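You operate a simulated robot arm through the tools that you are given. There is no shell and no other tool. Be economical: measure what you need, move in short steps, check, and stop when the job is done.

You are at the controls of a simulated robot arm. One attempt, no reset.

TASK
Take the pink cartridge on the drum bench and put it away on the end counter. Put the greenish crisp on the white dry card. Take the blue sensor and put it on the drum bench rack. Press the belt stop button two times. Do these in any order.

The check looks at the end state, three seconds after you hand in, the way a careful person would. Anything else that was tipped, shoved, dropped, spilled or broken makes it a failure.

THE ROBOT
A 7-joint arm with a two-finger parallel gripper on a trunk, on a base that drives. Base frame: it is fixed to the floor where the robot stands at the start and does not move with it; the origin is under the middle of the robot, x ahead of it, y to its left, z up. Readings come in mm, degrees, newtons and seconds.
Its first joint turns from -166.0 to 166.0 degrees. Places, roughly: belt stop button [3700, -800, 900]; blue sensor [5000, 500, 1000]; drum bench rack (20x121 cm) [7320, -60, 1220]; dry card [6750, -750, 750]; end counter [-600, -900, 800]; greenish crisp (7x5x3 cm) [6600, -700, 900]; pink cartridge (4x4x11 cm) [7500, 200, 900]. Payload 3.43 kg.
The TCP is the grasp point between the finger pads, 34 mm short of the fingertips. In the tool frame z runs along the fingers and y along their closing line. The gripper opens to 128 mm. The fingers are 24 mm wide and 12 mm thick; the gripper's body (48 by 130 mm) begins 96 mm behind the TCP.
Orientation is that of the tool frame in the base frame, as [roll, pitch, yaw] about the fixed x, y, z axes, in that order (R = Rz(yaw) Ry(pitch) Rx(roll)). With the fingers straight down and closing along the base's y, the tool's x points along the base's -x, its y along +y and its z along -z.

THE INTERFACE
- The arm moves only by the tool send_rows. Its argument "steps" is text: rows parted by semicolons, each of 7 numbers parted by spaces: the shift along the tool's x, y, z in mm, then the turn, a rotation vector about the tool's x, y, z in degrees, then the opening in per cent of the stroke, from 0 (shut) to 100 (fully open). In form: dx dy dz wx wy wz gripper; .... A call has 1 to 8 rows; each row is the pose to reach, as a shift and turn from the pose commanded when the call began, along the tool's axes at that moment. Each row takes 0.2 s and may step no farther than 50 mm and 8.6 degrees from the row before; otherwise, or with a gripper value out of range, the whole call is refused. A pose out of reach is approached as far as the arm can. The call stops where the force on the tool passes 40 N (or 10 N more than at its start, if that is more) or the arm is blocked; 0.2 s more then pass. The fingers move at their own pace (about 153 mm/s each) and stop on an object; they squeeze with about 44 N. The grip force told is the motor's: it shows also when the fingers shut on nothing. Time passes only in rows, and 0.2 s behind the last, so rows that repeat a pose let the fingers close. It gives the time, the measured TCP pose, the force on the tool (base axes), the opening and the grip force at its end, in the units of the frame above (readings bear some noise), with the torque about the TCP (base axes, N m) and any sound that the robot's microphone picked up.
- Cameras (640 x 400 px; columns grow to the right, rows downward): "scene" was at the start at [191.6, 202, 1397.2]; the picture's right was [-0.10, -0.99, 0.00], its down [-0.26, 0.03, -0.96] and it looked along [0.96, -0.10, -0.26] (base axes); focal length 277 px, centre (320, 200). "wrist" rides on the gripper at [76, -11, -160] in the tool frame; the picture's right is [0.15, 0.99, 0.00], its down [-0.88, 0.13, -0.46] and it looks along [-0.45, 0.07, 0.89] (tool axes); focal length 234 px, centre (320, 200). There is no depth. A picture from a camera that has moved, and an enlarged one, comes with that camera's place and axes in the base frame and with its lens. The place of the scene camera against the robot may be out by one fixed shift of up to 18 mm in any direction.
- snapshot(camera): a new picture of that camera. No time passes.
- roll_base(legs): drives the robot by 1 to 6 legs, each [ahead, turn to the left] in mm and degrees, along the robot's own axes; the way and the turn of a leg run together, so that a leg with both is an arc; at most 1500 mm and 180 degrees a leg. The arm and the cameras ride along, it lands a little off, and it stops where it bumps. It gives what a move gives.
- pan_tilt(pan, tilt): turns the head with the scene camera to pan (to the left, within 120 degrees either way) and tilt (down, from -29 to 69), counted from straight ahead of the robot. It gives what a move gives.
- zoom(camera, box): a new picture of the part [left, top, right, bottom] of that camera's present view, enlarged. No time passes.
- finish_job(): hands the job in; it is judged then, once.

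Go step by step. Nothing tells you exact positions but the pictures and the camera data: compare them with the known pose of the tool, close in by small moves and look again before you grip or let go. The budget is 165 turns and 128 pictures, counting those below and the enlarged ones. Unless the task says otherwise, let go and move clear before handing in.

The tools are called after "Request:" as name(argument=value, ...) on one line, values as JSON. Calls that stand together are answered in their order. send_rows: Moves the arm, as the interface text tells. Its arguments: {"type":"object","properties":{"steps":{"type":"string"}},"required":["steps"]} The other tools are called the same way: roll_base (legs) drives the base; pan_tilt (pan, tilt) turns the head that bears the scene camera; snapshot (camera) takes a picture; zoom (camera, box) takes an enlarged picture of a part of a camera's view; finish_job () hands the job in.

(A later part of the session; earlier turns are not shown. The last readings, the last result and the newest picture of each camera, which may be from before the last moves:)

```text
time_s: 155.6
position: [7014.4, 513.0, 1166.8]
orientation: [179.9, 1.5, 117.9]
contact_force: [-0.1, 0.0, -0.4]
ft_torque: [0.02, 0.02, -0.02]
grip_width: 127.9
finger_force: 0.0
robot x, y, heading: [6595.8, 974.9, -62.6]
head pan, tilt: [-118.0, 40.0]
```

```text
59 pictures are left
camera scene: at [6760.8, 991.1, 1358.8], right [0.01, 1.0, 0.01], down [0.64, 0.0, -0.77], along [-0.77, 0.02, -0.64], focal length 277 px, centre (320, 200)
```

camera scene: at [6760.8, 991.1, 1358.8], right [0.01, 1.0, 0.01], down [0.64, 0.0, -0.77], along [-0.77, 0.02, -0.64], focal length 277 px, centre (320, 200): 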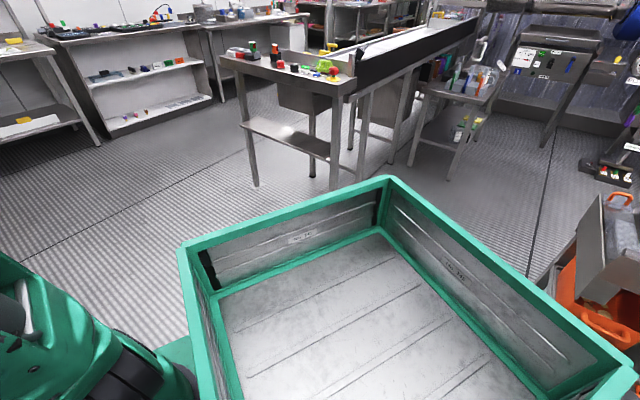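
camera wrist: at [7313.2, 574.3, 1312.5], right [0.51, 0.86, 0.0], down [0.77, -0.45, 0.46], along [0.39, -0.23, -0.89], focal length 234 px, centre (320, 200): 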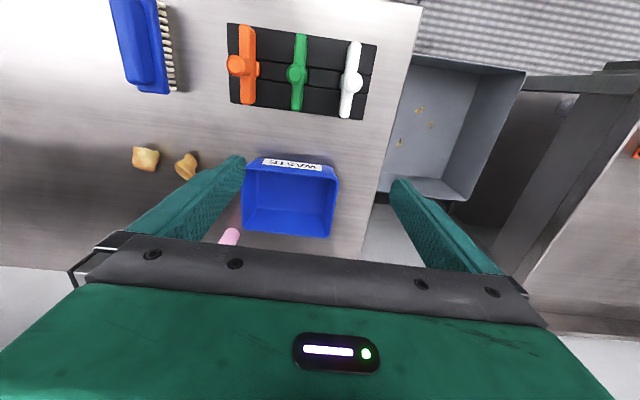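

The tray's rear-left corner met something near the orange bin beside the conveyor. I'll move forward away from it and look at that spot.

Request:
roll_base(legs=[[120, 0]])

Request:
pan_tilt(pan=-119, tilt=30)

Request:
snapshot(camera="scene")

Request:
pan_tilt(pan=119, tilt=45)

Request:
snapshot(camera="scene")

```text
time_s: 156.9
position: [7071.2, 406.5, 1168.2]
orientation: [-180.0, 1.4, 118.1]
contact_force: [0.3, 0.7, 0.2]
ft_torque: [-0.01, 0.03, 0.03]
grip_width: 127.9
finger_force: 0.1
robot x, y, heading: [6651.4, 868.9, -62.6]
head pan, tilt: [-118.0, 40.0]
```

```text
time_s: 157.6
position: [7068.4, 418.4, 1174.6]
orientation: [179.8, 2.2, 118.1]
contact_force: [-0.3, 0.2, 0.0]
ft_torque: [0.01, 0.0, 0.0]
grip_width: 128.2
finger_force: 0.0
robot x, y, heading: [6646.9, 867.7, -62.7]
head pan, tilt: [-119.0, 30.0]
```

```text
58 pictures are left
camera scene: at [6810.8, 885.8, 1374.1], right [0.03, 1.0, 0.01], down [0.49, 0.0, -0.87], along [-0.87, 0.03, -0.49], focal length 277 px, centre (320, 200)
```

scene: 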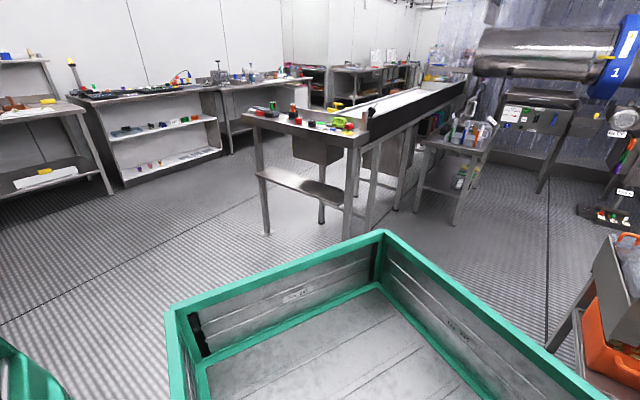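

```text
time_s: 161.0
position: [7066.5, 418.3, 1174.2]
orientation: [179.8, 2.2, 118.1]
contact_force: [0.2, -0.7, 0.4]
ft_torque: [-0.02, 0.01, -0.02]
grip_width: 127.9
finger_force: 0.0
robot x, y, heading: [6651.9, 865.5, -62.7]
head pan, tilt: [119.0, 45.0]
```

```text
57 pictures are left
camera scene: at [6946.0, 951.4, 1351.5], right [0.83, -0.55, -0.01], down [-0.4, -0.58, -0.71], along [0.39, 0.6, -0.7], focal length 277 px, centre (320, 200)
```

scene: 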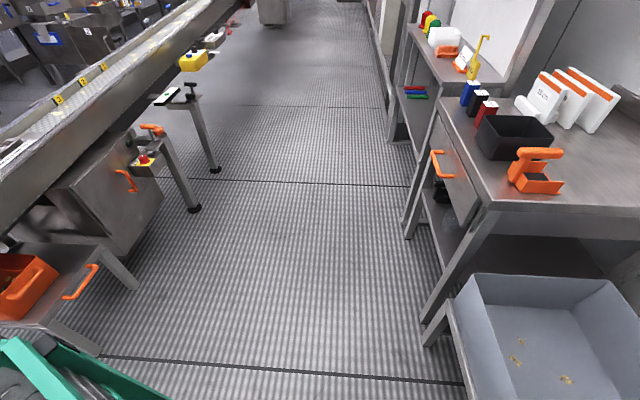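

All is intact there (the orange bin stands; the low table was just touched). Now there is room: turn, drive along the benches and face the small table.

Request:
roll_base(legs=[[0, -66.3], [1200, 0], [0, 90]])

Request:
pan_tilt(pan=-15, tilt=22)

Request:
snapshot(camera="scene")

```text
time_s: 164.2
position: [6480.3, 304.8, 1187.7]
orientation: [179.9, 3.9, 57.7]
contact_force: [0.4, -1.2, 0.0]
ft_torque: [0.11, 0.01, -0.03]
grip_width: 128.0
finger_force: 0.0
robot x, y, heading: [6661.0, 859.2, -123.2]
head pan, tilt: [119.0, 45.0]
stopped in leg 1: the robot was blocked; the commanded pose is now the measured one
```

```text
time_s: 166.4
position: [6480.1, 305.2, 1187.0]
orientation: [179.7, 3.9, 57.7]
contact_force: [0.6, 0.3, 0.1]
ft_torque: [-0.02, -0.03, -0.03]
grip_width: 127.8
finger_force: 0.2
robot x, y, heading: [6664.9, 856.1, -123.3]
head pan, tilt: [-15.0, 22.0]
```

```text
56 pictures are left
camera scene: at [6721.6, 579.1, 1385.2], right [-0.67, 0.74, 0.0], down [0.29, 0.26, -0.92], along [-0.69, -0.62, -0.39], focal length 277 px, centre (320, 200)
```

scene: 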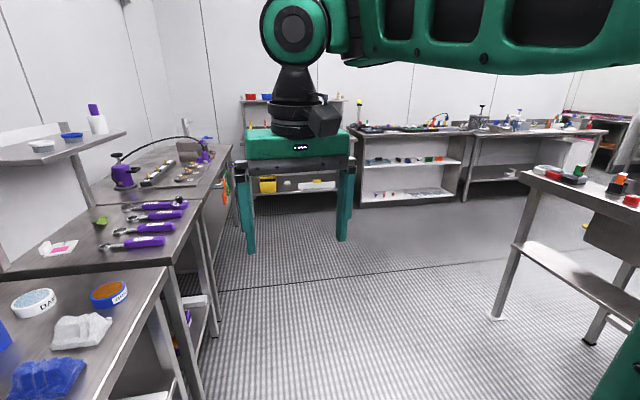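

Blocked again about 6° short, likely the tray's corner at the left-hand grey bin. Drive forward a bit to free it and look back.

Request:
roll_base(legs=[[250, 0]])

Request:
pan_tilt(pan=119, tilt=35)

Request:
snapshot(camera="scene")

Request:
pan_tilt(pan=-119, tilt=30)

Request:
snapshot(camera="scene")

```text
time_s: 168.2
position: [6340.9, 94.6, 1186.7]
orientation: [179.8, 3.8, 57.6]
contact_force: [0.1, 0.2, 0.3]
ft_torque: [0.0, -0.01, -0.02]
grip_width: 127.8
finger_force: 0.0
robot x, y, heading: [6525.9, 646.5, -123.5]
head pan, tilt: [-15.0, 22.0]
```

```text
time_s: 170.4
position: [6348.7, 106.7, 1193.1]
orientation: [179.8, 4.6, 57.6]
contact_force: [-0.4, 0.0, 0.7]
ft_torque: [0.0, 0.03, -0.01]
grip_width: 128.0
finger_force: 0.1
robot x, y, heading: [6526.6, 644.4, -123.4]
head pan, tilt: [119.0, 35.0]
```

```text
55 pictures are left
camera scene: at [6741.3, 424.4, 1366.4], right [-0.07, -1.0, -0.01], down [-0.57, 0.05, -0.82], along [0.82, -0.05, -0.57], focal length 277 px, centre (320, 200)
```

scene: 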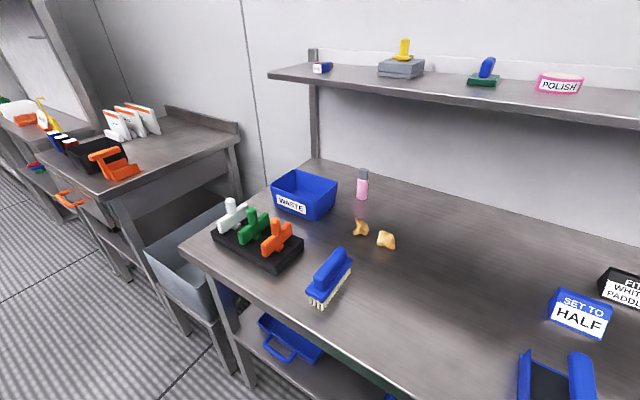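

```text
time_s: 173.8
position: [6349.6, 106.1, 1193.2]
orientation: [179.8, 4.5, 57.6]
contact_force: [-0.1, 0.2, -0.5]
ft_torque: [0.0, 0.0, -0.02]
grip_width: 128.0
finger_force: 0.0
robot x, y, heading: [6523.5, 645.9, -123.3]
head pan, tilt: [-119.0, 30.0]
```

```text
54 pictures are left
camera scene: at [6611.1, 510.7, 1374.2], right [0.88, 0.47, 0.01], down [0.24, -0.43, -0.87], along [-0.4, 0.77, -0.49], focal length 277 px, centre (320, 200)
```

scene: 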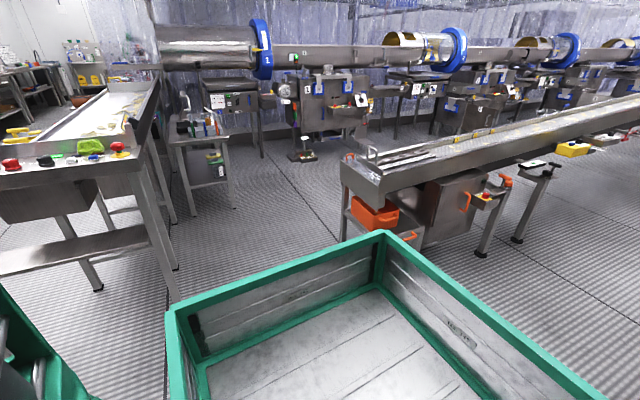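

Nothing was disturbed; the sensor is fine on the rack. Continuing to the small table.

Request:
roll_base(legs=[[0, -5.7], [950, 0], [0, 90]])

Request:
pan_tilt(pan=-15, tilt=22)

Request:
snapshot(camera="scene")

```text
time_s: 183.6
position: [6459.6, -311.9, 1193.7]
orientation: [179.9, 4.6, 141.3]
contact_force: [1.1, 0.1, 0.9]
ft_torque: [-0.02, -0.01, 0.01]
grip_width: 128.1
finger_force: 0.0
robot x, y, heading: [5931.6, -93.2, -39.3]
head pan, tilt: [-119.0, 30.0]
```

```text
time_s: 185.4
position: [6449.3, -302.5, 1198.8]
orientation: [179.7, 5.3, 141.4]
contact_force: [-0.8, -1.0, -0.6]
ft_torque: [-0.01, -0.02, 0.0]
grip_width: 127.8
finger_force: 0.2
robot x, y, heading: [5925.4, -90.5, -39.4]
head pan, tilt: [-15.0, 22.0]
```

```text
53 pictures are left
camera scene: at [6208.1, -49.3, 1385.2], right [-0.81, -0.58, 0.0], down [-0.23, 0.31, -0.92], along [0.54, -0.75, -0.39], focal length 277 px, centre (320, 200)
```

scene: 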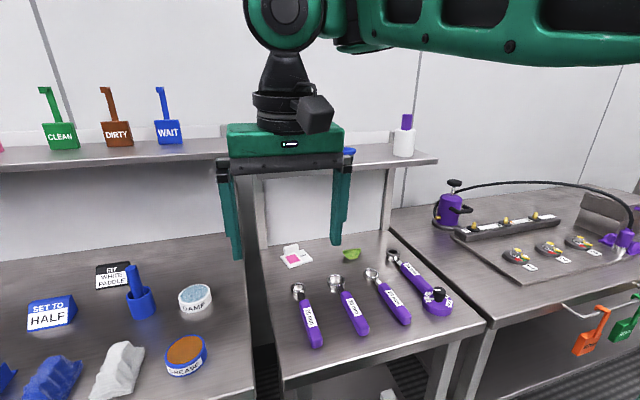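

The card and crisp sit at the back of the small table, under its shelf edge. Zooming to read the card.

Request:
zoom(camera="scene", box=[265, 225, 385, 300])

Request:
snapshot(camera="wrist")

```text
5.33 times, centred on (325, 262) of scene
camera zoom: at [6208.1, -49.3, 1385.2], right [-0.81, -0.58, 0.0], down [-0.23, 0.31, -0.92], along [0.54, -0.75, -0.39], focal length 1476 px, centre (293, -133)
```

zoom: 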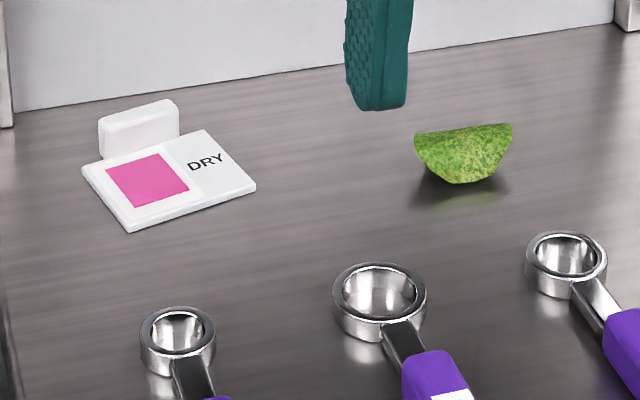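

```text
51 pictures are left
camera wrist: at [6370.0, -254.1, 1351.6], right [0.5, 0.86, -0.01], down [0.73, -0.42, 0.54], along [0.46, -0.28, -0.84], focal length 234 px, centre (320, 200)
```

wrist: 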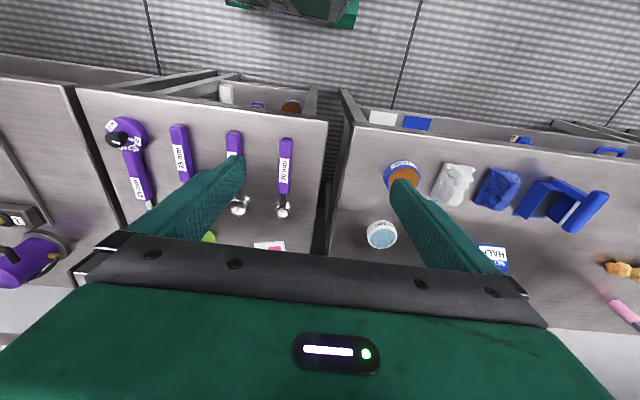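

This is the white DRY card; the crisp stands right of it. I'll move 80 mm closer and look down on both with the wrist camera.

Request:
roll_base(legs=[[80, 0]])

Request:
send_rows(steps="-30 -12 10 0 1 0 80; -65 -30 20 0 2.5 0 80; -100 -50 30 0 4 0 80; -135 -70 40 0 5.3 0 80; -155 -90 50 0 5.3 0 80")

Request:
snapshot(camera="wrist")

Request:
snapshot(camera="scene")

```text
time_s: 186.4
position: [6512.8, -355.3, 1199.4]
orientation: [179.7, 5.2, 141.3]
contact_force: [-0.2, -0.5, 0.5]
ft_torque: [0.04, 0.01, 0.02]
grip_width: 128.3
finger_force: 0.1
robot x, y, heading: [5995.3, -142.2, -39.6]
head pan, tilt: [-15.0, 22.0]
```

```text
time_s: 187.7
position: [6575.0, -521.9, 1177.0]
orientation: [179.4, 0.5, 141.1]
contact_force: [-1.2, -3.1, 0.1]
ft_torque: [0.37, -0.21, 0.04]
grip_width: 102.5
finger_force: 0.1
robot x, y, heading: [5991.3, -142.7, -39.5]
head pan, tilt: [-15.0, 22.0]
```

```text
50 pictures are left
camera wrist: at [6506.3, -482.7, 1335.6], right [0.51, 0.86, 0.01], down [0.76, -0.45, 0.47], along [0.41, -0.23, -0.89], focal length 234 px, centre (320, 200)
```

wrist: 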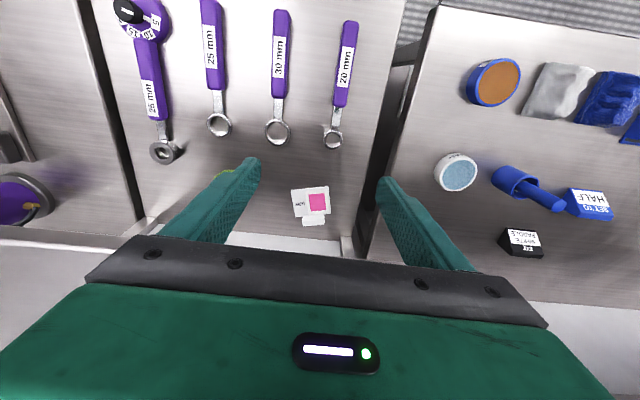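

```text
49 pictures are left
camera scene: at [6270.8, -103.1, 1385.4], right [-0.81, -0.58, 0.0], down [-0.23, 0.31, -0.92], along [0.54, -0.75, -0.39], focal length 277 px, centre (320, 200)
```

scene: 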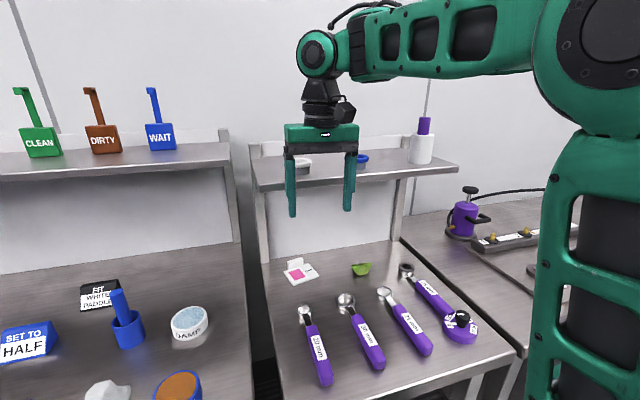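

Both items lie partly under that table's shelf, so I'll approach with the fingers tilted ~35° forward. First to a hover point in front of the crisp.

Request:
send_rows(steps="0 -19 21 0 -4.3 0 80; 0 -38 42 0 -8.6 0 80; -3 -57 63 0 -12.9 0 80; -7 -76 84 0 -17.2 0 80; -12 -95 105 0 -21.5 0 80; -17 -114 126 0 -25.8 0 80; -22 -133 147 0 -30.1 0 80; -26 -152 167 0 -34.5 0 80")

Request:
snapshot(camera="wrist")

Request:
snapshot(camera="scene")

```text
time_s: 189.4
position: [6497.1, -650.4, 1003.6]
orientation: [179.6, 35.4, 141.1]
contact_force: [-0.6, -0.6, 0.5]
ft_torque: [0.02, -0.01, 0.0]
grip_width: 102.5
finger_force: 0.1
robot x, y, heading: [5991.2, -142.5, -39.4]
head pan, tilt: [-15.0, 22.0]
```

```text
48 pictures are left
camera wrist: at [6368.8, -561.7, 1091.6], right [0.52, 0.85, -0.08], down [0.43, -0.19, 0.88], along [0.73, -0.5, -0.46], focal length 234 px, centre (320, 200)
```

wrist: 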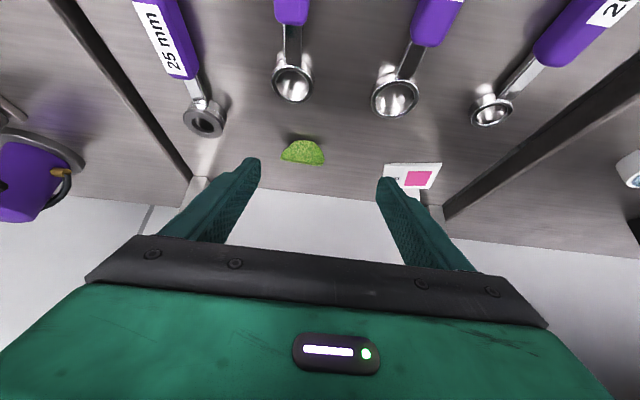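

```text
47 pictures are left
camera scene: at [6271.6, -101.3, 1385.2], right [-0.81, -0.58, 0.0], down [-0.23, 0.31, -0.92], along [0.54, -0.75, -0.39], focal length 277 px, centre (320, 200)
```

scene: 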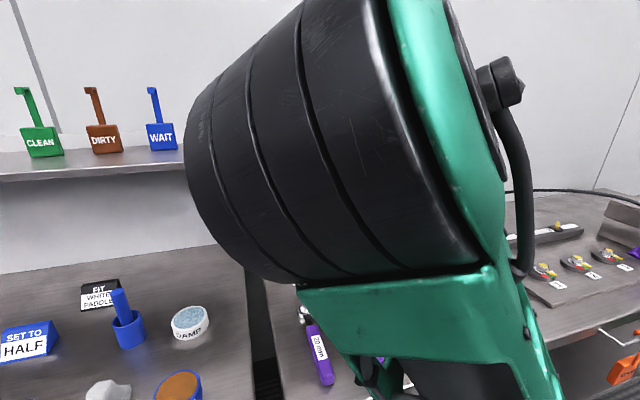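

The crisp is centred between the fingers, about 60 mm wide left–right. Zooming to understand its shape.

Request:
zoom(camera="wrist", box=[260, 115, 460, 215])

```text
3.20 times, centred on (360, 165) of wrist
camera zoom: at [6368.8, -561.7, 1091.6], right [0.52, 0.85, -0.08], down [0.43, -0.19, 0.88], along [0.73, -0.5, -0.46], focal length 749 px, centre (192, 312)
```

zoom: 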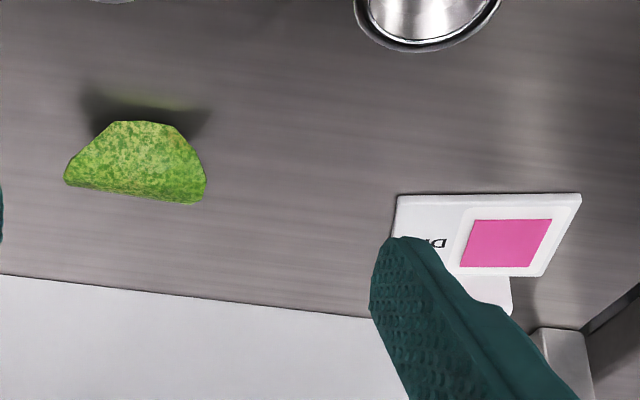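

The crisp's widest points are around depth 5570, n 3530–3592. I'll advance along the fingers, stopping ~30 mm short to check.

Request:
send_rows(steps="-7 -10 20 0 0 0 80; -14 -20 45 0 0 0 80; -21 -20 70 0 0 0 80; -27 -20 95 0 0 0 80; -27 -20 102 0 0 0 80")

Request:
zoom(camera="wrist", box=[200, 110, 440, 260])

```text
time_s: 190.7
position: [6546.0, -716.1, 935.3]
orientation: [179.4, 35.2, 141.1]
contact_force: [0.4, -0.1, 0.5]
ft_torque: [-0.01, -0.03, 0.01]
grip_width: 102.4
finger_force: 0.1
robot x, y, heading: [5992.4, -142.3, -39.4]
head pan, tilt: [-15.0, 22.0]
```

```text
2.67 times, centred on (320, 185) of wrist
camera zoom: at [6418.2, -628.8, 1022.1], right [0.52, 0.85, -0.08], down [0.43, -0.19, 0.88], along [0.73, -0.5, -0.47], focal length 624 px, centre (320, 240)
```

zoom: 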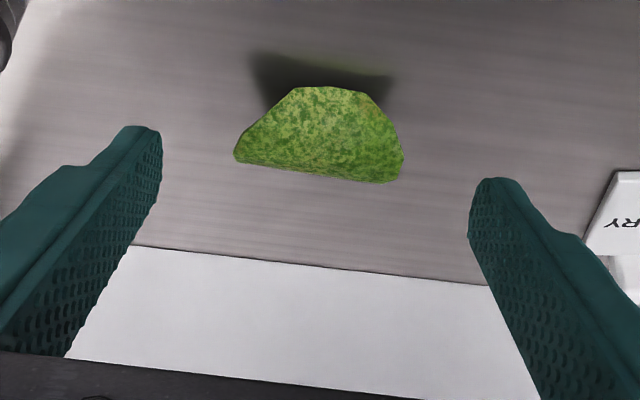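

All of the crisp lies low (z≈870–885), corners at depth ~5583. Final 30 mm along the fingers, gently.

Request:
send_rows(steps="0 0 10 0 0 0 80; 0 0 20 0 0 0 80; -1 0 27 0 0 0 80; -1 0 31 0 0 0 80")

Request:
zoom(camera="wrist", box=[200, 110, 440, 260])

```text
time_s: 191.7
position: [6561.8, -728.5, 910.0]
orientation: [179.6, 35.2, 141.0]
contact_force: [-0.1, -0.6, 0.6]
ft_torque: [0.0, 0.02, 0.0]
grip_width: 102.3
finger_force: 0.0
robot x, y, heading: [5996.8, -144.3, -39.3]
head pan, tilt: [-15.0, 22.0]
```

```text
2.67 times, centred on (320, 185) of wrist
camera zoom: at [6433.9, -640.5, 997.4], right [0.52, 0.85, -0.08], down [0.44, -0.19, 0.88], along [0.73, -0.5, -0.47], focal length 624 px, centre (320, 240)
```

zoom: 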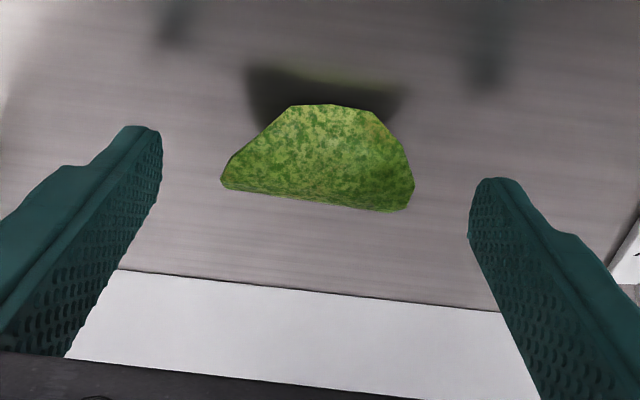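

Finger pads bracket the crisp's corners. Closing gently in stages, watching the force.

Request:
send_rows(steps="0 0 0 0 0 0 60; 0 0 0 0 0 0 53; 0 0 0 0 0 0 50; 0 0 0 0 0 0 48")

Request:
zoom(camera="wrist", box=[200, 110, 440, 260])

```text
time_s: 192.7
position: [6562.0, -729.4, 910.3]
orientation: [179.6, 35.2, 141.0]
contact_force: [-0.8, 0.9, 0.1]
ft_torque: [0.0, 0.0, 0.0]
grip_width: 61.4
finger_force: 0.0
robot x, y, heading: [5991.5, -144.0, -39.4]
head pan, tilt: [-15.0, 22.0]
```

```text
2.67 times, centred on (320, 185) of wrist
camera zoom: at [6433.9, -640.5, 997.6], right [0.52, 0.85, -0.08], down [0.44, -0.19, 0.88], along [0.73, -0.5, -0.47], focal length 624 px, centre (320, 240)
```

zoom: 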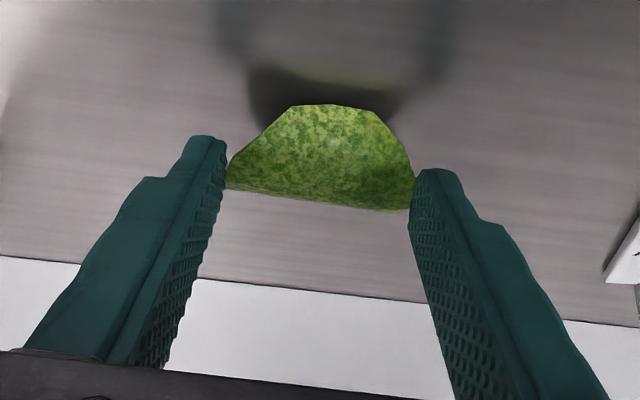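

Fingers are just touching both corners. Closing a little more.

Request:
send_rows(steps="0 0 0 0 0 0 46; 0 0 0 0 0 0 45; 0 0 0 0 0 0 44")

Request:
zoom(camera="wrist", box=[200, 110, 440, 260])

```text
time_s: 193.4
position: [6561.0, -728.8, 911.2]
orientation: [179.6, 35.2, 141.0]
contact_force: [0.4, 0.6, -0.3]
ft_torque: [0.03, 0.02, -0.02]
grip_width: 56.4
finger_force: 0.0
robot x, y, heading: [5991.7, -142.6, -39.2]
head pan, tilt: [-15.0, 22.0]
```

```text
2.67 times, centred on (320, 185) of wrist
camera zoom: at [6433.9, -640.5, 997.6], right [0.52, 0.85, -0.08], down [0.44, -0.19, 0.88], along [0.73, -0.5, -0.47], focal length 624 px, centre (320, 240)
```

zoom: 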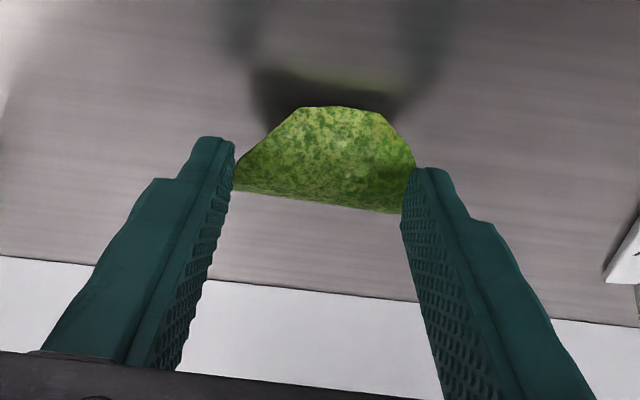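

Request:
send_rows(steps="0 0 0 0 0 0 43; 0 0 0 0 0 0 42; 0 0 0 0 0 0 40; 0 0 0 0 0 0 40")

Request:
zoom(camera="wrist", box=[200, 110, 440, 260])

```text
time_s: 194.4
position: [6561.6, -728.4, 909.9]
orientation: [179.7, 35.3, 141.1]
contact_force: [-0.6, 0.2, 0.0]
ft_torque: [0.0, 0.01, 0.04]
grip_width: 51.0
finger_force: 0.0
robot x, y, heading: [5999.0, -143.4, -39.2]
head pan, tilt: [-15.0, 22.0]
```

```text
2.67 times, centred on (320, 185) of wrist
camera zoom: at [6433.9, -640.5, 997.6], right [0.52, 0.85, -0.08], down [0.44, -0.19, 0.88], along [0.73, -0.5, -0.47], focal length 624 px, centre (320, 240)
```

zoom: 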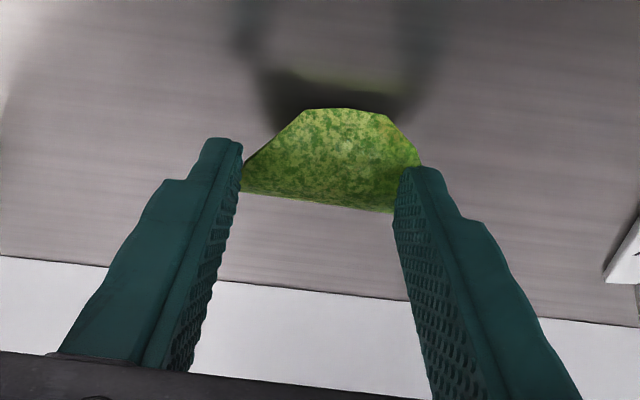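

The crisp sits just at/below the tips, so the fingers don't bite yet. I'll open slightly, advance ~14 mm forward and 5 mm down.

Request:
send_rows(steps="0 0 0 0 0 0 56; 0 0 0 0 0 0 60; -4.3 0 6 0 0 0 60; -8.6 0 10 0 0 0 60; -8.6 0 12 0 0 0 60")

Request:
zoom(camera="wrist", box=[200, 110, 440, 260])

```text
time_s: 195.7
position: [6573.3, -737.4, 906.7]
orientation: [179.6, 35.2, 141.1]
contact_force: [0.7, 0.5, 0.0]
ft_torque: [-0.01, 0.03, 0.02]
grip_width: 76.8
finger_force: 0.0
robot x, y, heading: [5991.9, -141.7, -39.5]
head pan, tilt: [-15.0, 22.0]
```

```text
2.67 times, centred on (320, 185) of wrist
camera zoom: at [6445.0, -649.9, 994.3], right [0.52, 0.85, -0.08], down [0.43, -0.19, 0.88], along [0.73, -0.5, -0.47], focal length 624 px, centre (320, 240)
```

zoom: 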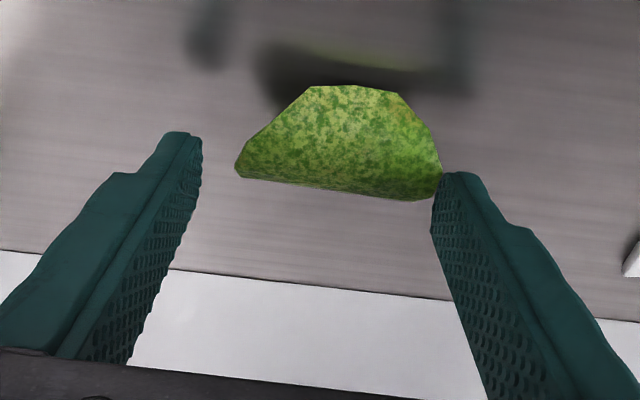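

The tips are still a bit high and the crisp is ~5 mm to the left; lowering 9 mm and shifting.

Request:
send_rows(steps="1 3 3 0 0 0 60; 3 5 5 0 0 0 60; 5 5 7.4 0 0 0 60; 5 5 7.4 0 0 0 60")

Request:
zoom(camera="wrist", box=[200, 110, 440, 260])

```text
time_s: 196.7
position: [6576.3, -734.7, 898.0]
orientation: [179.6, 35.3, 141.1]
contact_force: [0.3, -0.2, 0.4]
ft_torque: [0.01, -0.01, -0.01]
grip_width: 77.0
finger_force: 0.1
robot x, y, heading: [5997.9, -142.7, -39.1]
head pan, tilt: [-15.0, 22.0]
```

```text
2.67 times, centred on (320, 185) of wrist
camera zoom: at [6447.9, -645.6, 985.2], right [0.52, 0.85, -0.08], down [0.43, -0.19, 0.88], along [0.73, -0.5, -0.47], focal length 624 px, centre (320, 240)
```

zoom: 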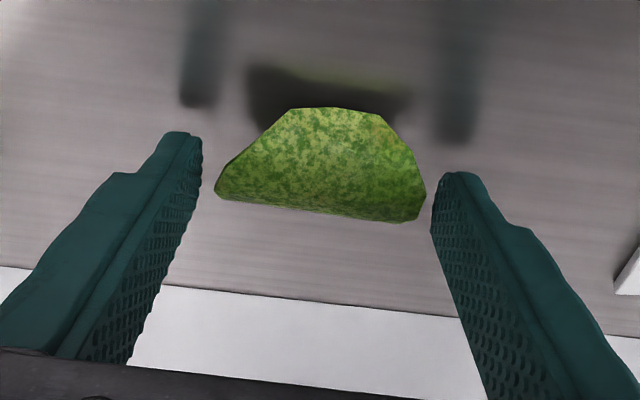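

Tips now ~4 mm above the table, crisp centred. Closing in stages.

Request:
send_rows(steps="0 0 0 0 0 0 53; 0 0 0 0 0 0 49; 0 0 0 0 0 0 47; 0 0 0 0 0 0 45; 0 0 0 0 0 0 44")

Request:
zoom(camera="wrist", box=[200, 110, 440, 260])

```text
time_s: 197.8
position: [6576.2, -734.3, 898.0]
orientation: [179.6, 35.1, 141.2]
contact_force: [-0.1, 1.2, 0.0]
ft_torque: [0.03, 0.02, 0.0]
grip_width: 63.2
finger_force: 5.7
robot x, y, heading: [5992.3, -143.7, -39.1]
head pan, tilt: [-15.0, 22.0]
```

```text
2.67 times, centred on (320, 185) of wrist
camera zoom: at [6447.9, -645.5, 985.2], right [0.52, 0.85, -0.08], down [0.44, -0.19, 0.88], along [0.73, -0.5, -0.47], focal length 624 px, centre (320, 240)
```

zoom: 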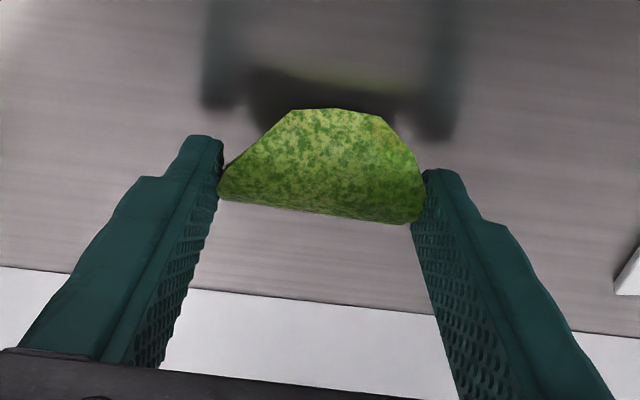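

The crisp is held at 63 mm with a soft ~6 N. Lifting gently.

Request:
send_rows(steps="0 0 0 0 0 0 43; -3 0 -4 0 0 0 43; -6 0 -9 0 0 0 43; -14 0 -20 0 0 0 43; -23 0 -32 0 0 0 43; -32 0 -45 0 0 0 43")

Request:
snapshot(camera="wrist")

```text
time_s: 199.2
position: [6574.6, -734.4, 951.9]
orientation: [179.7, 35.2, 141.2]
contact_force: [0.5, 0.3, -1.1]
ft_torque: [0.03, 0.01, -0.01]
grip_width: 63.6
finger_force: 5.9
robot x, y, heading: [5993.0, -142.9, -39.5]
head pan, tilt: [-15.0, 22.0]
```

```text
37 pictures are left
camera wrist: at [6447.4, -645.6, 1039.9], right [0.52, 0.85, -0.08], down [0.44, -0.19, 0.88], along [0.73, -0.5, -0.47], focal length 234 px, centre (320, 200)
```

wrist: 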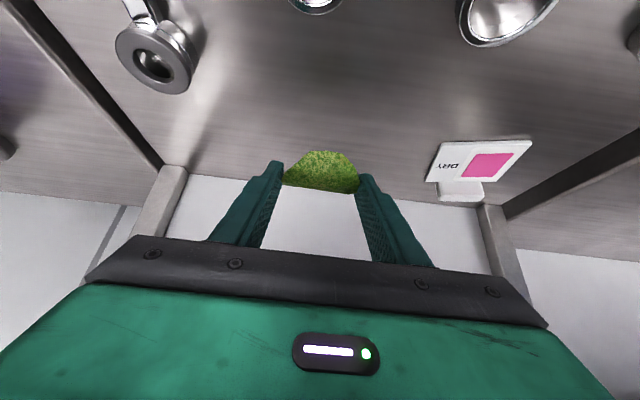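

The crisp is held. The DRY card centre is at about (6706,-617). Moving sideways over it at this height.

Request:
send_rows(steps="-4 35 3 0 0 0 43; -8 70 6 0 0 0 43; -13 105 9 0 0 0 43; -18 140 12 0 0 0 43; -22 174 15.6 0 0 0 43; -22 174 15.6 0 0 0 43")

Request:
snapshot(camera="wrist")

```text
time_s: 200.7
position: [6705.3, -612.6, 956.3]
orientation: [179.7, 35.3, 141.2]
contact_force: [0.4, -0.5, -0.2]
ft_torque: [0.0, 0.02, 0.01]
grip_width: 63.3
finger_force: 5.9
robot x, y, heading: [5996.3, -142.4, -39.3]
head pan, tilt: [-15.0, 22.0]
```

```text
36 pictures are left
camera wrist: at [6578.0, -525.3, 1041.5], right [0.52, 0.85, -0.08], down [0.43, -0.19, 0.88], along [0.73, -0.5, -0.47], focal length 234 px, centre (320, 200)
```

wrist: 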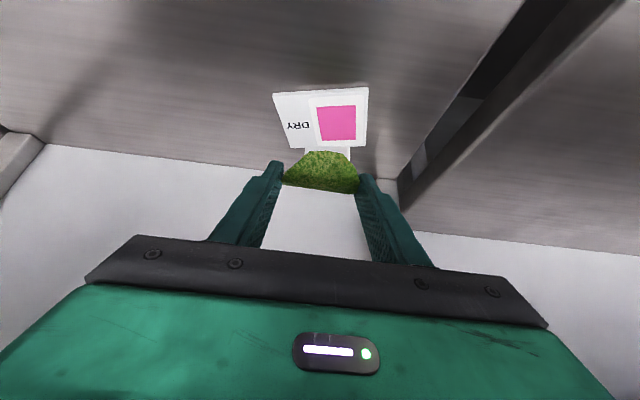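

Crisp is laterally centred over the card; moving 13 mm deeper and lowering to just above it.

Request:
send_rows(steps="-4.8 0 15.7 0 0 0 43; 3.8 0 27.9 0 0 0 43; 12.4 0 40.2 0 0 0 43; 16.5 0 45.9 0 0 0 43; 18.8 0 49.2 0 0 0 43")

Request:
zoom(camera="wrist", box=[200, 70, 440, 220])

```text
time_s: 201.8
position: [6716.5, -623.1, 904.0]
orientation: [179.7, 35.3, 141.3]
contact_force: [-0.4, 1.3, 2.7]
ft_torque: [-0.01, -0.13, 0.0]
grip_width: 62.8
finger_force: 5.9
robot x, y, heading: [5992.5, -140.7, -39.2]
head pan, tilt: [-15.0, 22.0]
```

```text
2.67 times, centred on (320, 145) of wrist
camera zoom: at [6588.3, -534.0, 990.3], right [0.52, 0.85, -0.08], down [0.43, -0.19, 0.88], along [0.73, -0.5, -0.47], focal length 624 px, centre (320, 347)
```

zoom: 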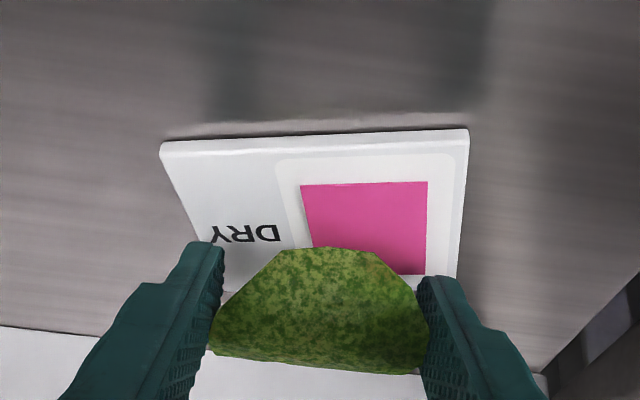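

The crisp touches the card but sits toward its back edge; lift 4 mm, move 12 mm nearer, set down again, and open slowly.

Request:
send_rows(steps="-2.3 0 -3.3 0 0 0 43; 7.5 0 -10.2 0 0 0 43; 9.2 0 -7.7 0 0 0 43; 9.2 0 -7.7 0 0 0 43; 9.2 0 -7.7 0 0 0 50; 9.2 0 -7.7 0 0 0 58; 9.2 0 -7.7 0 0 0 62")

Request:
zoom(camera="wrist", box=[200, 70, 440, 220])

```text
time_s: 203.4
position: [6707.7, -614.6, 903.6]
orientation: [179.7, 35.2, 141.2]
contact_force: [-0.7, 0.4, 0.3]
ft_torque: [-0.01, -0.03, -0.03]
grip_width: 79.5
finger_force: 0.0
robot x, y, heading: [5996.8, -143.3, -39.4]
head pan, tilt: [-15.0, 22.0]
```

```text
2.67 times, centred on (320, 145) of wrist
camera zoom: at [6579.0, -526.6, 991.0], right [0.52, 0.85, -0.08], down [0.43, -0.19, 0.88], along [0.73, -0.5, -0.47], focal length 624 px, centre (320, 347)
```

zoom: 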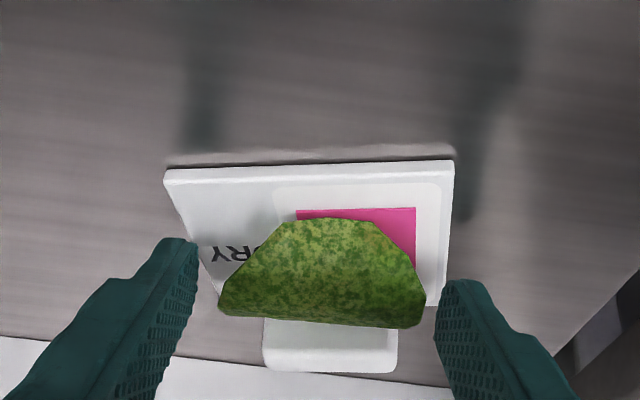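

The crisp rests squarely on the DRY card. Withdrawing the fingers back and up.

Request:
send_rows(steps="0 0 -40 0 0 0 62; 0 0 -80 0 0 0 62; 6.6 0 -120.8 0 0 0 62; 16.7 0 -158.5 0 0 0 62; 26.8 0 -196 0 5 0 62; 36.9 0 -233.9 0 10 0 62; 47 0 -271.6 0 15 0 62; 57 0 -309 0 20 0 62")

Request:
snapshot(camera="wrist")

```text
time_s: 205.2
position: [6529.6, -474.6, 1125.4]
orientation: [179.8, 15.2, 141.3]
contact_force: [1.0, 0.5, -0.1]
ft_torque: [-0.03, 0.0, -0.01]
grip_width: 79.4
finger_force: 0.1
robot x, y, heading: [5995.6, -145.7, -39.1]
head pan, tilt: [-15.0, 22.0]
```

```text
33 pictures are left
camera wrist: at [6433.2, -411.0, 1259.5], right [0.51, 0.86, -0.03], down [0.65, -0.36, 0.67], along [0.57, -0.36, -0.74], focal length 234 px, centre (320, 200)
```

wrist: 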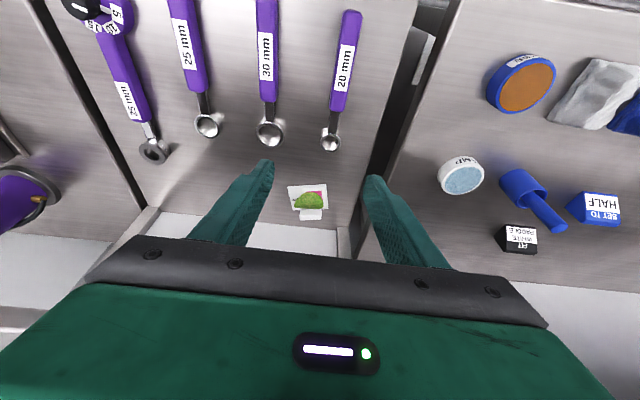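

Crisp done. Now back to the drum bench for the cartridge: back off, turn left, drive along the benches, and face it.

Request:
roll_base(legs=[[-95, 0], [0, 90], [1225, 0], [0, -90]])

Request:
pan_tilt(pan=-5, tilt=22)

Request:
snapshot(camera="scene")

```text
time_s: 221.1
position: [7234.2, 609.1, 1124.4]
orientation: [179.8, 15.3, 144.9]
contact_force: [0.3, 0.0, 0.4]
ft_torque: [0.0, -0.04, -0.03]
grip_width: 79.5
finger_force: 0.1
robot x, y, heading: [6687.1, 921.0, -35.9]
head pan, tilt: [-15.0, 22.0]
```

```text
time_s: 221.8
position: [7224.4, 617.5, 1131.8]
orientation: [179.8, 15.9, 144.9]
contact_force: [0.4, 0.5, -0.9]
ft_torque: [-0.01, -0.01, -0.01]
grip_width: 79.2
finger_force: 0.0
robot x, y, heading: [6688.1, 922.5, -35.8]
head pan, tilt: [-5.0, 22.0]
```

```text
32 pictures are left
camera scene: at [6975.3, 992.6, 1385.1], right [-0.65, -0.76, 0.0], down [-0.29, 0.25, -0.92], along [0.7, -0.6, -0.39], focal length 277 px, centre (320, 200)
```

scene: 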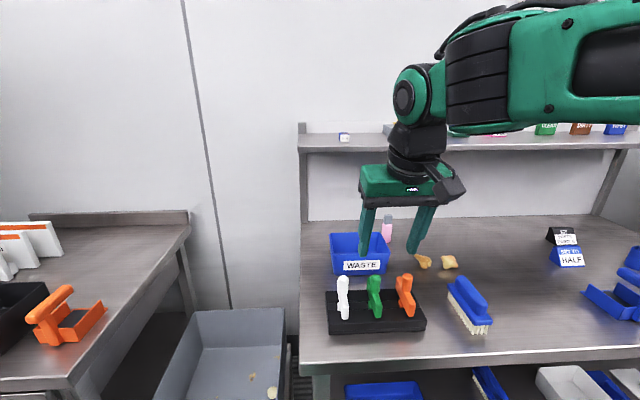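

Cartridge is visible behind the bin's right corner. Straighten by 3.3° and drive 135 mm closer, then hover with the fingers tilted in front of it.

Request:
roll_base(legs=[[0, -3.4], [135, 0]])

Request:
send_rows(steps="0 0 0 0 0 0 60")

```text
time_s: 223.5
position: [7310.5, 498.9, 1131.8]
orientation: [179.7, 16.0, 141.3]
contact_force: [-0.6, 0.4, -0.1]
ft_torque: [0.01, 0.0, 0.01]
grip_width: 79.2
finger_force: 0.1
robot x, y, heading: [6795.5, 835.9, -39.0]
head pan, tilt: [-5.0, 22.0]
```

```text
time_s: 223.9
position: [7299.5, 508.4, 1140.4]
orientation: [179.7, 16.8, 141.3]
contact_force: [-0.4, -0.4, 0.5]
ft_torque: [-0.03, -0.03, 0.01]
grip_width: 76.9
finger_force: 0.1
robot x, y, heading: [6795.0, 837.0, -39.1]
head pan, tilt: [-5.0, 22.0]
```

Request:
send_rows(steps="-28 -16 20 0 -3.5 0 60; -56 -33 40 0 -7 0 60; -84 -49 60 0 -10.5 0 60; -112 -66 80 0 -14 0 60; -140 -82 100 0 -17.5 0 60; -166 -98 120 0 -21.2 0 60; -166 -98 120 0 -21.2 0 60")

Request:
snapshot(camera="wrist")

```text
time_s: 225.5
position: [7390.0, 309.3, 1072.3]
orientation: [179.7, 37.9, 141.2]
contact_force: [0.1, -0.8, 0.5]
ft_torque: [-0.01, -0.05, -0.01]
grip_width: 76.9
finger_force: 0.1
robot x, y, heading: [6794.8, 831.4, -39.2]
head pan, tilt: [-5.0, 22.0]
```

```text
31 pictures are left
camera wrist: at [7258.3, 400.1, 1151.1], right [0.53, 0.85, -0.09], down [0.4, -0.16, 0.9], along [0.75, -0.51, -0.42], focal length 234 px, centre (320, 200)
```

wrist: 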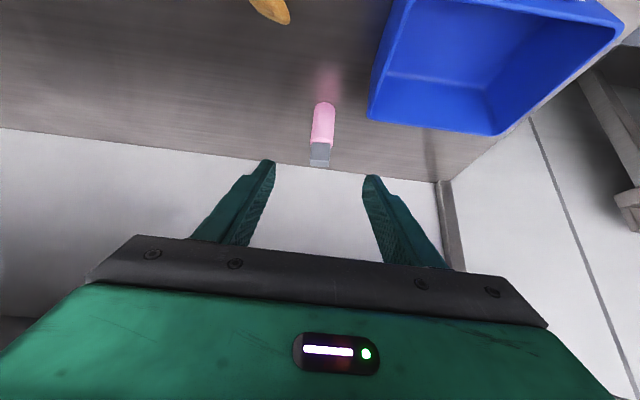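

Cartridge axis at about (7475,246), upright with a clear gap to the bin. Advancing along the fingers to grip height.

Request:
send_rows(steps="-2 5 30 0 0 0 60; -4 5 60 0 0 0 60; -6 5 90 0 0 0 60; -8 5 120 0 0 0 60; -10 5 145 0 0 0 60; -10 5 160 0 0 0 60")

Request:
snapshot(camera="wrist")

```text
time_s: 226.9
position: [7477.0, 249.6, 952.0]
orientation: [179.6, 38.1, 141.2]
contact_force: [-0.1, -0.8, 0.3]
ft_torque: [-0.01, 0.01, 0.03]
grip_width: 76.9
finger_force: 0.0
robot x, y, heading: [6794.1, 835.6, -39.2]
head pan, tilt: [-5.0, 22.0]
```

```text
30 pictures are left
camera wrist: at [7344.8, 339.7, 1031.0], right [0.53, 0.85, -0.09], down [0.4, -0.16, 0.9], along [0.75, -0.51, -0.42], focal length 234 px, centre (320, 200)
```

wrist: 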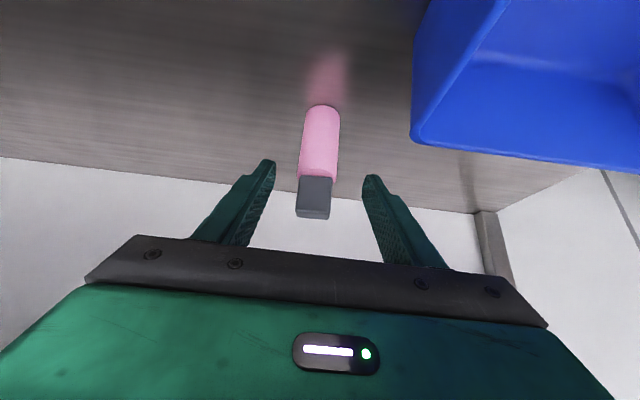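

The cartridge is centred between the fingers; closing with moderate force.

Request:
send_rows(steps="0 0 0 0 0 0 45; 0 0 0 0 0 0 30; 0 0 0 0 0 0 15; 0 0 0 0 0 0 5; 0 0 0 0 0 0 5")

Request:
snapshot(camera="wrist")

```text
time_s: 228.1
position: [7475.3, 249.7, 950.7]
orientation: [179.7, 37.9, 141.3]
contact_force: [0.8, -0.9, -0.1]
ft_torque: [0.0, 0.03, -0.01]
grip_width: 31.6
finger_force: 44.4
robot x, y, heading: [6791.0, 835.1, -39.2]
head pan, tilt: [-5.0, 22.0]
```

```text
29 pictures are left
camera wrist: at [7344.8, 339.7, 1030.9], right [0.53, 0.85, -0.09], down [0.4, -0.16, 0.9], along [0.75, -0.51, -0.42], focal length 234 px, centre (320, 200)
```

wrist: 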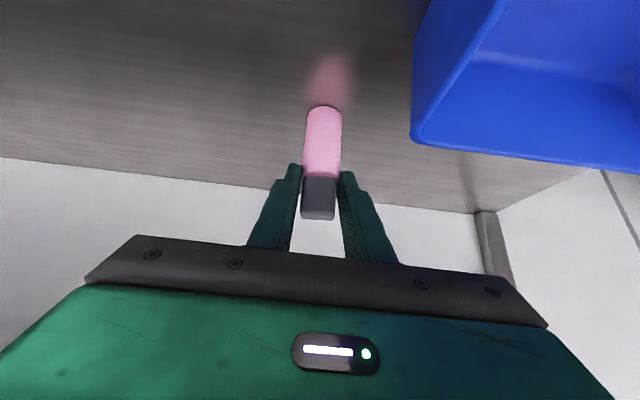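

Gripped at the cap, 31.6 mm. Lifting straight up 60 mm and checking.

Request:
send_rows(steps="-3 0 -4 0 0 0 5; -9 0 -12 0 0 0 5; -18.5 0 -23.6 0 0 0 5; -28 0 -35.5 0 0 0 5; -37 0 -47.3 0 0 0 5")

Request:
snapshot(camera="wrist")

```text
time_s: 229.3
position: [7476.7, 248.3, 1011.8]
orientation: [179.7, 38.0, 141.1]
contact_force: [0.1, 0.3, -1.3]
ft_torque: [0.0, -0.01, 0.02]
grip_width: 31.9
finger_force: 44.3
robot x, y, heading: [6791.5, 836.9, -39.5]
head pan, tilt: [-5.0, 22.0]
```

```text
28 pictures are left
camera wrist: at [7346.3, 339.4, 1091.2], right [0.53, 0.85, -0.09], down [0.4, -0.16, 0.9], along [0.75, -0.51, -0.43], focal length 234 px, centre (320, 200)
```

wrist: 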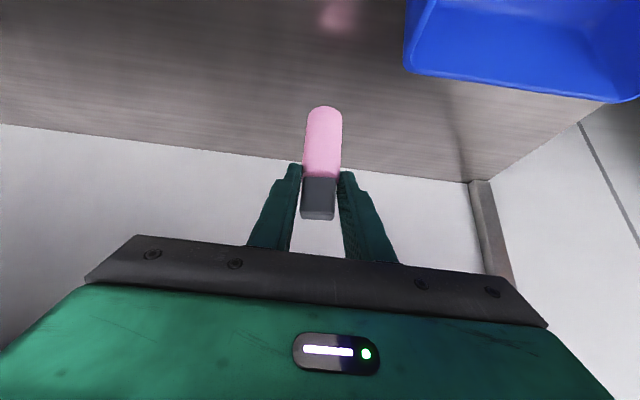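

Cartridge held firmly. Backing out from under the rack and up to the carry pose.

Request:
send_rows(steps="21.4 0 -29.4 0 0 0 5; 42.8 0 -58.9 0 0 0 5; 61.2 0 -92.3 0 0 0 5; 79.5 0 -125.6 0 4 0 5; 94 0 -155.9 0 8 0 5; 108.3 0 -186.2 0 12 0 5; 122.7 0 -216.6 0 16 0 5; 133.2 0 -243.8 0 20 0 5")

Request:
roll_base(legs=[[-150, 0], [0, 90]])

```text
time_s: 231.1
position: [7276.0, 406.0, 1122.0]
orientation: [179.9, 17.8, 141.3]
contact_force: [0.0, -0.7, -0.3]
ft_torque: [0.03, 0.0, 0.01]
grip_width: 31.3
finger_force: 43.9
robot x, y, heading: [6798.0, 832.2, -39.2]
head pan, tilt: [-5.0, 22.0]
```

```text
time_s: 236.9
position: [7099.6, 1419.7, 1121.7]
orientation: [179.7, 17.9, -128.0]
contact_force: [0.4, 0.0, -0.1]
ft_torque: [0.0, -0.02, 0.03]
grip_width: 31.7
finger_force: 44.6
robot x, y, heading: [6690.8, 920.5, 51.5]
head pan, tilt: [-5.0, 22.0]
```

Now reversing along the benches to the main aisle, then turning to face along it.

Request:
roll_base(legs=[[-985, 0], [-985, 0], [0, -90]])

Request:
pan_tilt(pan=-115, tilt=25)

Request:
snapshot(camera="scene")

```text
time_s: 251.3
position: [5920.3, -1025.6, 1129.2]
orientation: [179.8, 18.6, 142.4]
contact_force: [0.5, -0.2, -1.1]
ft_torque: [-0.01, 0.02, 0.01]
grip_width: 31.7
finger_force: 44.3
robot x, y, heading: [5442.3, -614.0, -38.5]
head pan, tilt: [-5.0, 22.0]
```

```text
time_s: 253.2
position: [5909.5, -1016.4, 1137.2]
orientation: [179.8, 19.3, 142.4]
contact_force: [-1.5, -0.3, -0.1]
ft_torque: [-0.01, 0.05, 0.0]
grip_width: 31.4
finger_force: 43.9
robot x, y, heading: [5442.1, -613.3, -38.4]
head pan, tilt: [-115.0, 25.0]
```

```text
27 pictures are left
camera scene: at [5580.0, -534.7, 1382.1], right [-0.45, 0.89, 0.01], down [0.37, 0.2, -0.91], along [-0.81, -0.4, -0.42], focal length 277 px, centre (320, 200)
```

scene: 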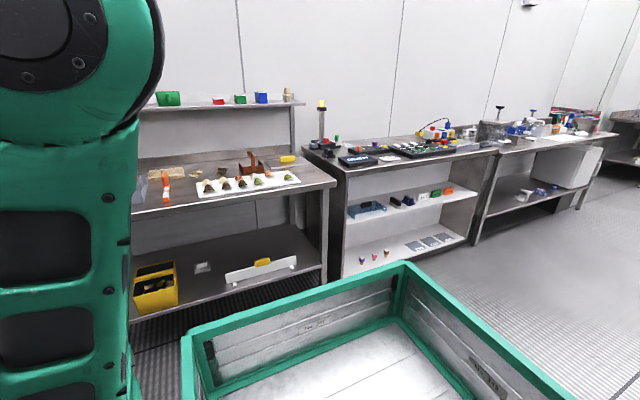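

The aisle behind is clear. Reversing along it toward the exit.

Request:
roll_base(legs=[[0, 4.7], [-1334, 0], [-1333, 0], [-1333, 0]])

Request:
pan_tilt(pan=-118, tilt=25)

Request:
snapshot(camera="scene")

```text
time_s: 273.0
position: [2671.6, 1246.4, 1137.2]
orientation: [179.8, 19.3, 146.2]
contact_force: [-0.2, -0.5, -0.9]
ft_torque: [-0.01, 0.0, -0.01]
grip_width: 31.1
finger_force: 43.7
robot x, y, heading: [2178.4, 1616.8, -34.6]
head pan, tilt: [-115.0, 25.0]
```

```text
time_s: 273.6
position: [2659.9, 1254.1, 1145.2]
orientation: [179.7, 20.1, 146.2]
contact_force: [0.4, 0.2, -0.8]
ft_torque: [0.01, 0.0, -0.01]
grip_width: 31.6
finger_force: 44.5
robot x, y, heading: [2176.6, 1617.2, -34.2]
head pan, tilt: [-118.0, 25.0]
```

```text
26 pictures are left
camera scene: at [2308.9, 1710.3, 1382.1], right [-0.46, 0.89, 0.01], down [0.36, 0.2, -0.91], along [-0.81, -0.42, -0.42], focal length 277 px, centre (320, 200)
```

scene: 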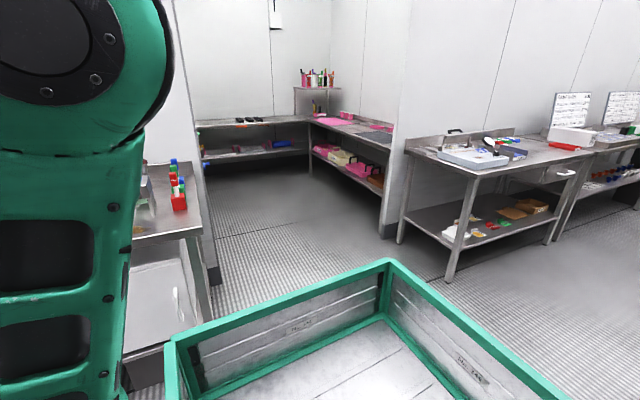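

The alcove with the end counter is visible. I'll turn around here in the open area so I can enter it forward, then advance to the entrance.

Request:
roll_base(legs=[[0, -125.4], [1165, 0], [0, 31.6]])

Request:
pan_tilt(pan=0, tilt=25)

Request:
snapshot(camera="scene")

```text
time_s: 287.2
position: [695.9, 741.5, 1144.5]
orientation: [179.8, 20.1, 52.9]
contact_force: [0.4, -0.3, 0.3]
ft_torque: [-0.04, -0.03, 0.01]
grip_width: 31.4
finger_force: 43.7
robot x, y, heading: [1080.9, 1206.6, -127.8]
head pan, tilt: [-118.0, 25.0]
```

```text
time_s: 289.2
position: [702.3, 752.5, 1152.7]
orientation: [179.8, 20.8, 52.9]
contact_force: [0.1, 0.6, -0.2]
ft_torque: [-0.01, 0.0, 0.02]
grip_width: 31.3
finger_force: 44.2
robot x, y, heading: [1079.1, 1204.7, -127.9]
head pan, tilt: [0.0, 25.0]
```

```text
25 pictures are left
camera scene: at [1133.4, 906.1, 1380.3], right [-0.79, 0.61, 0.0], down [0.27, 0.34, -0.9], along [-0.55, -0.71, -0.43], focal length 277 px, centre (320, 200)
```

scene: 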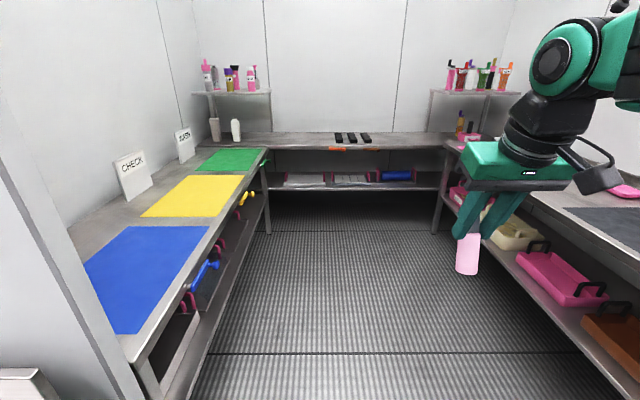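

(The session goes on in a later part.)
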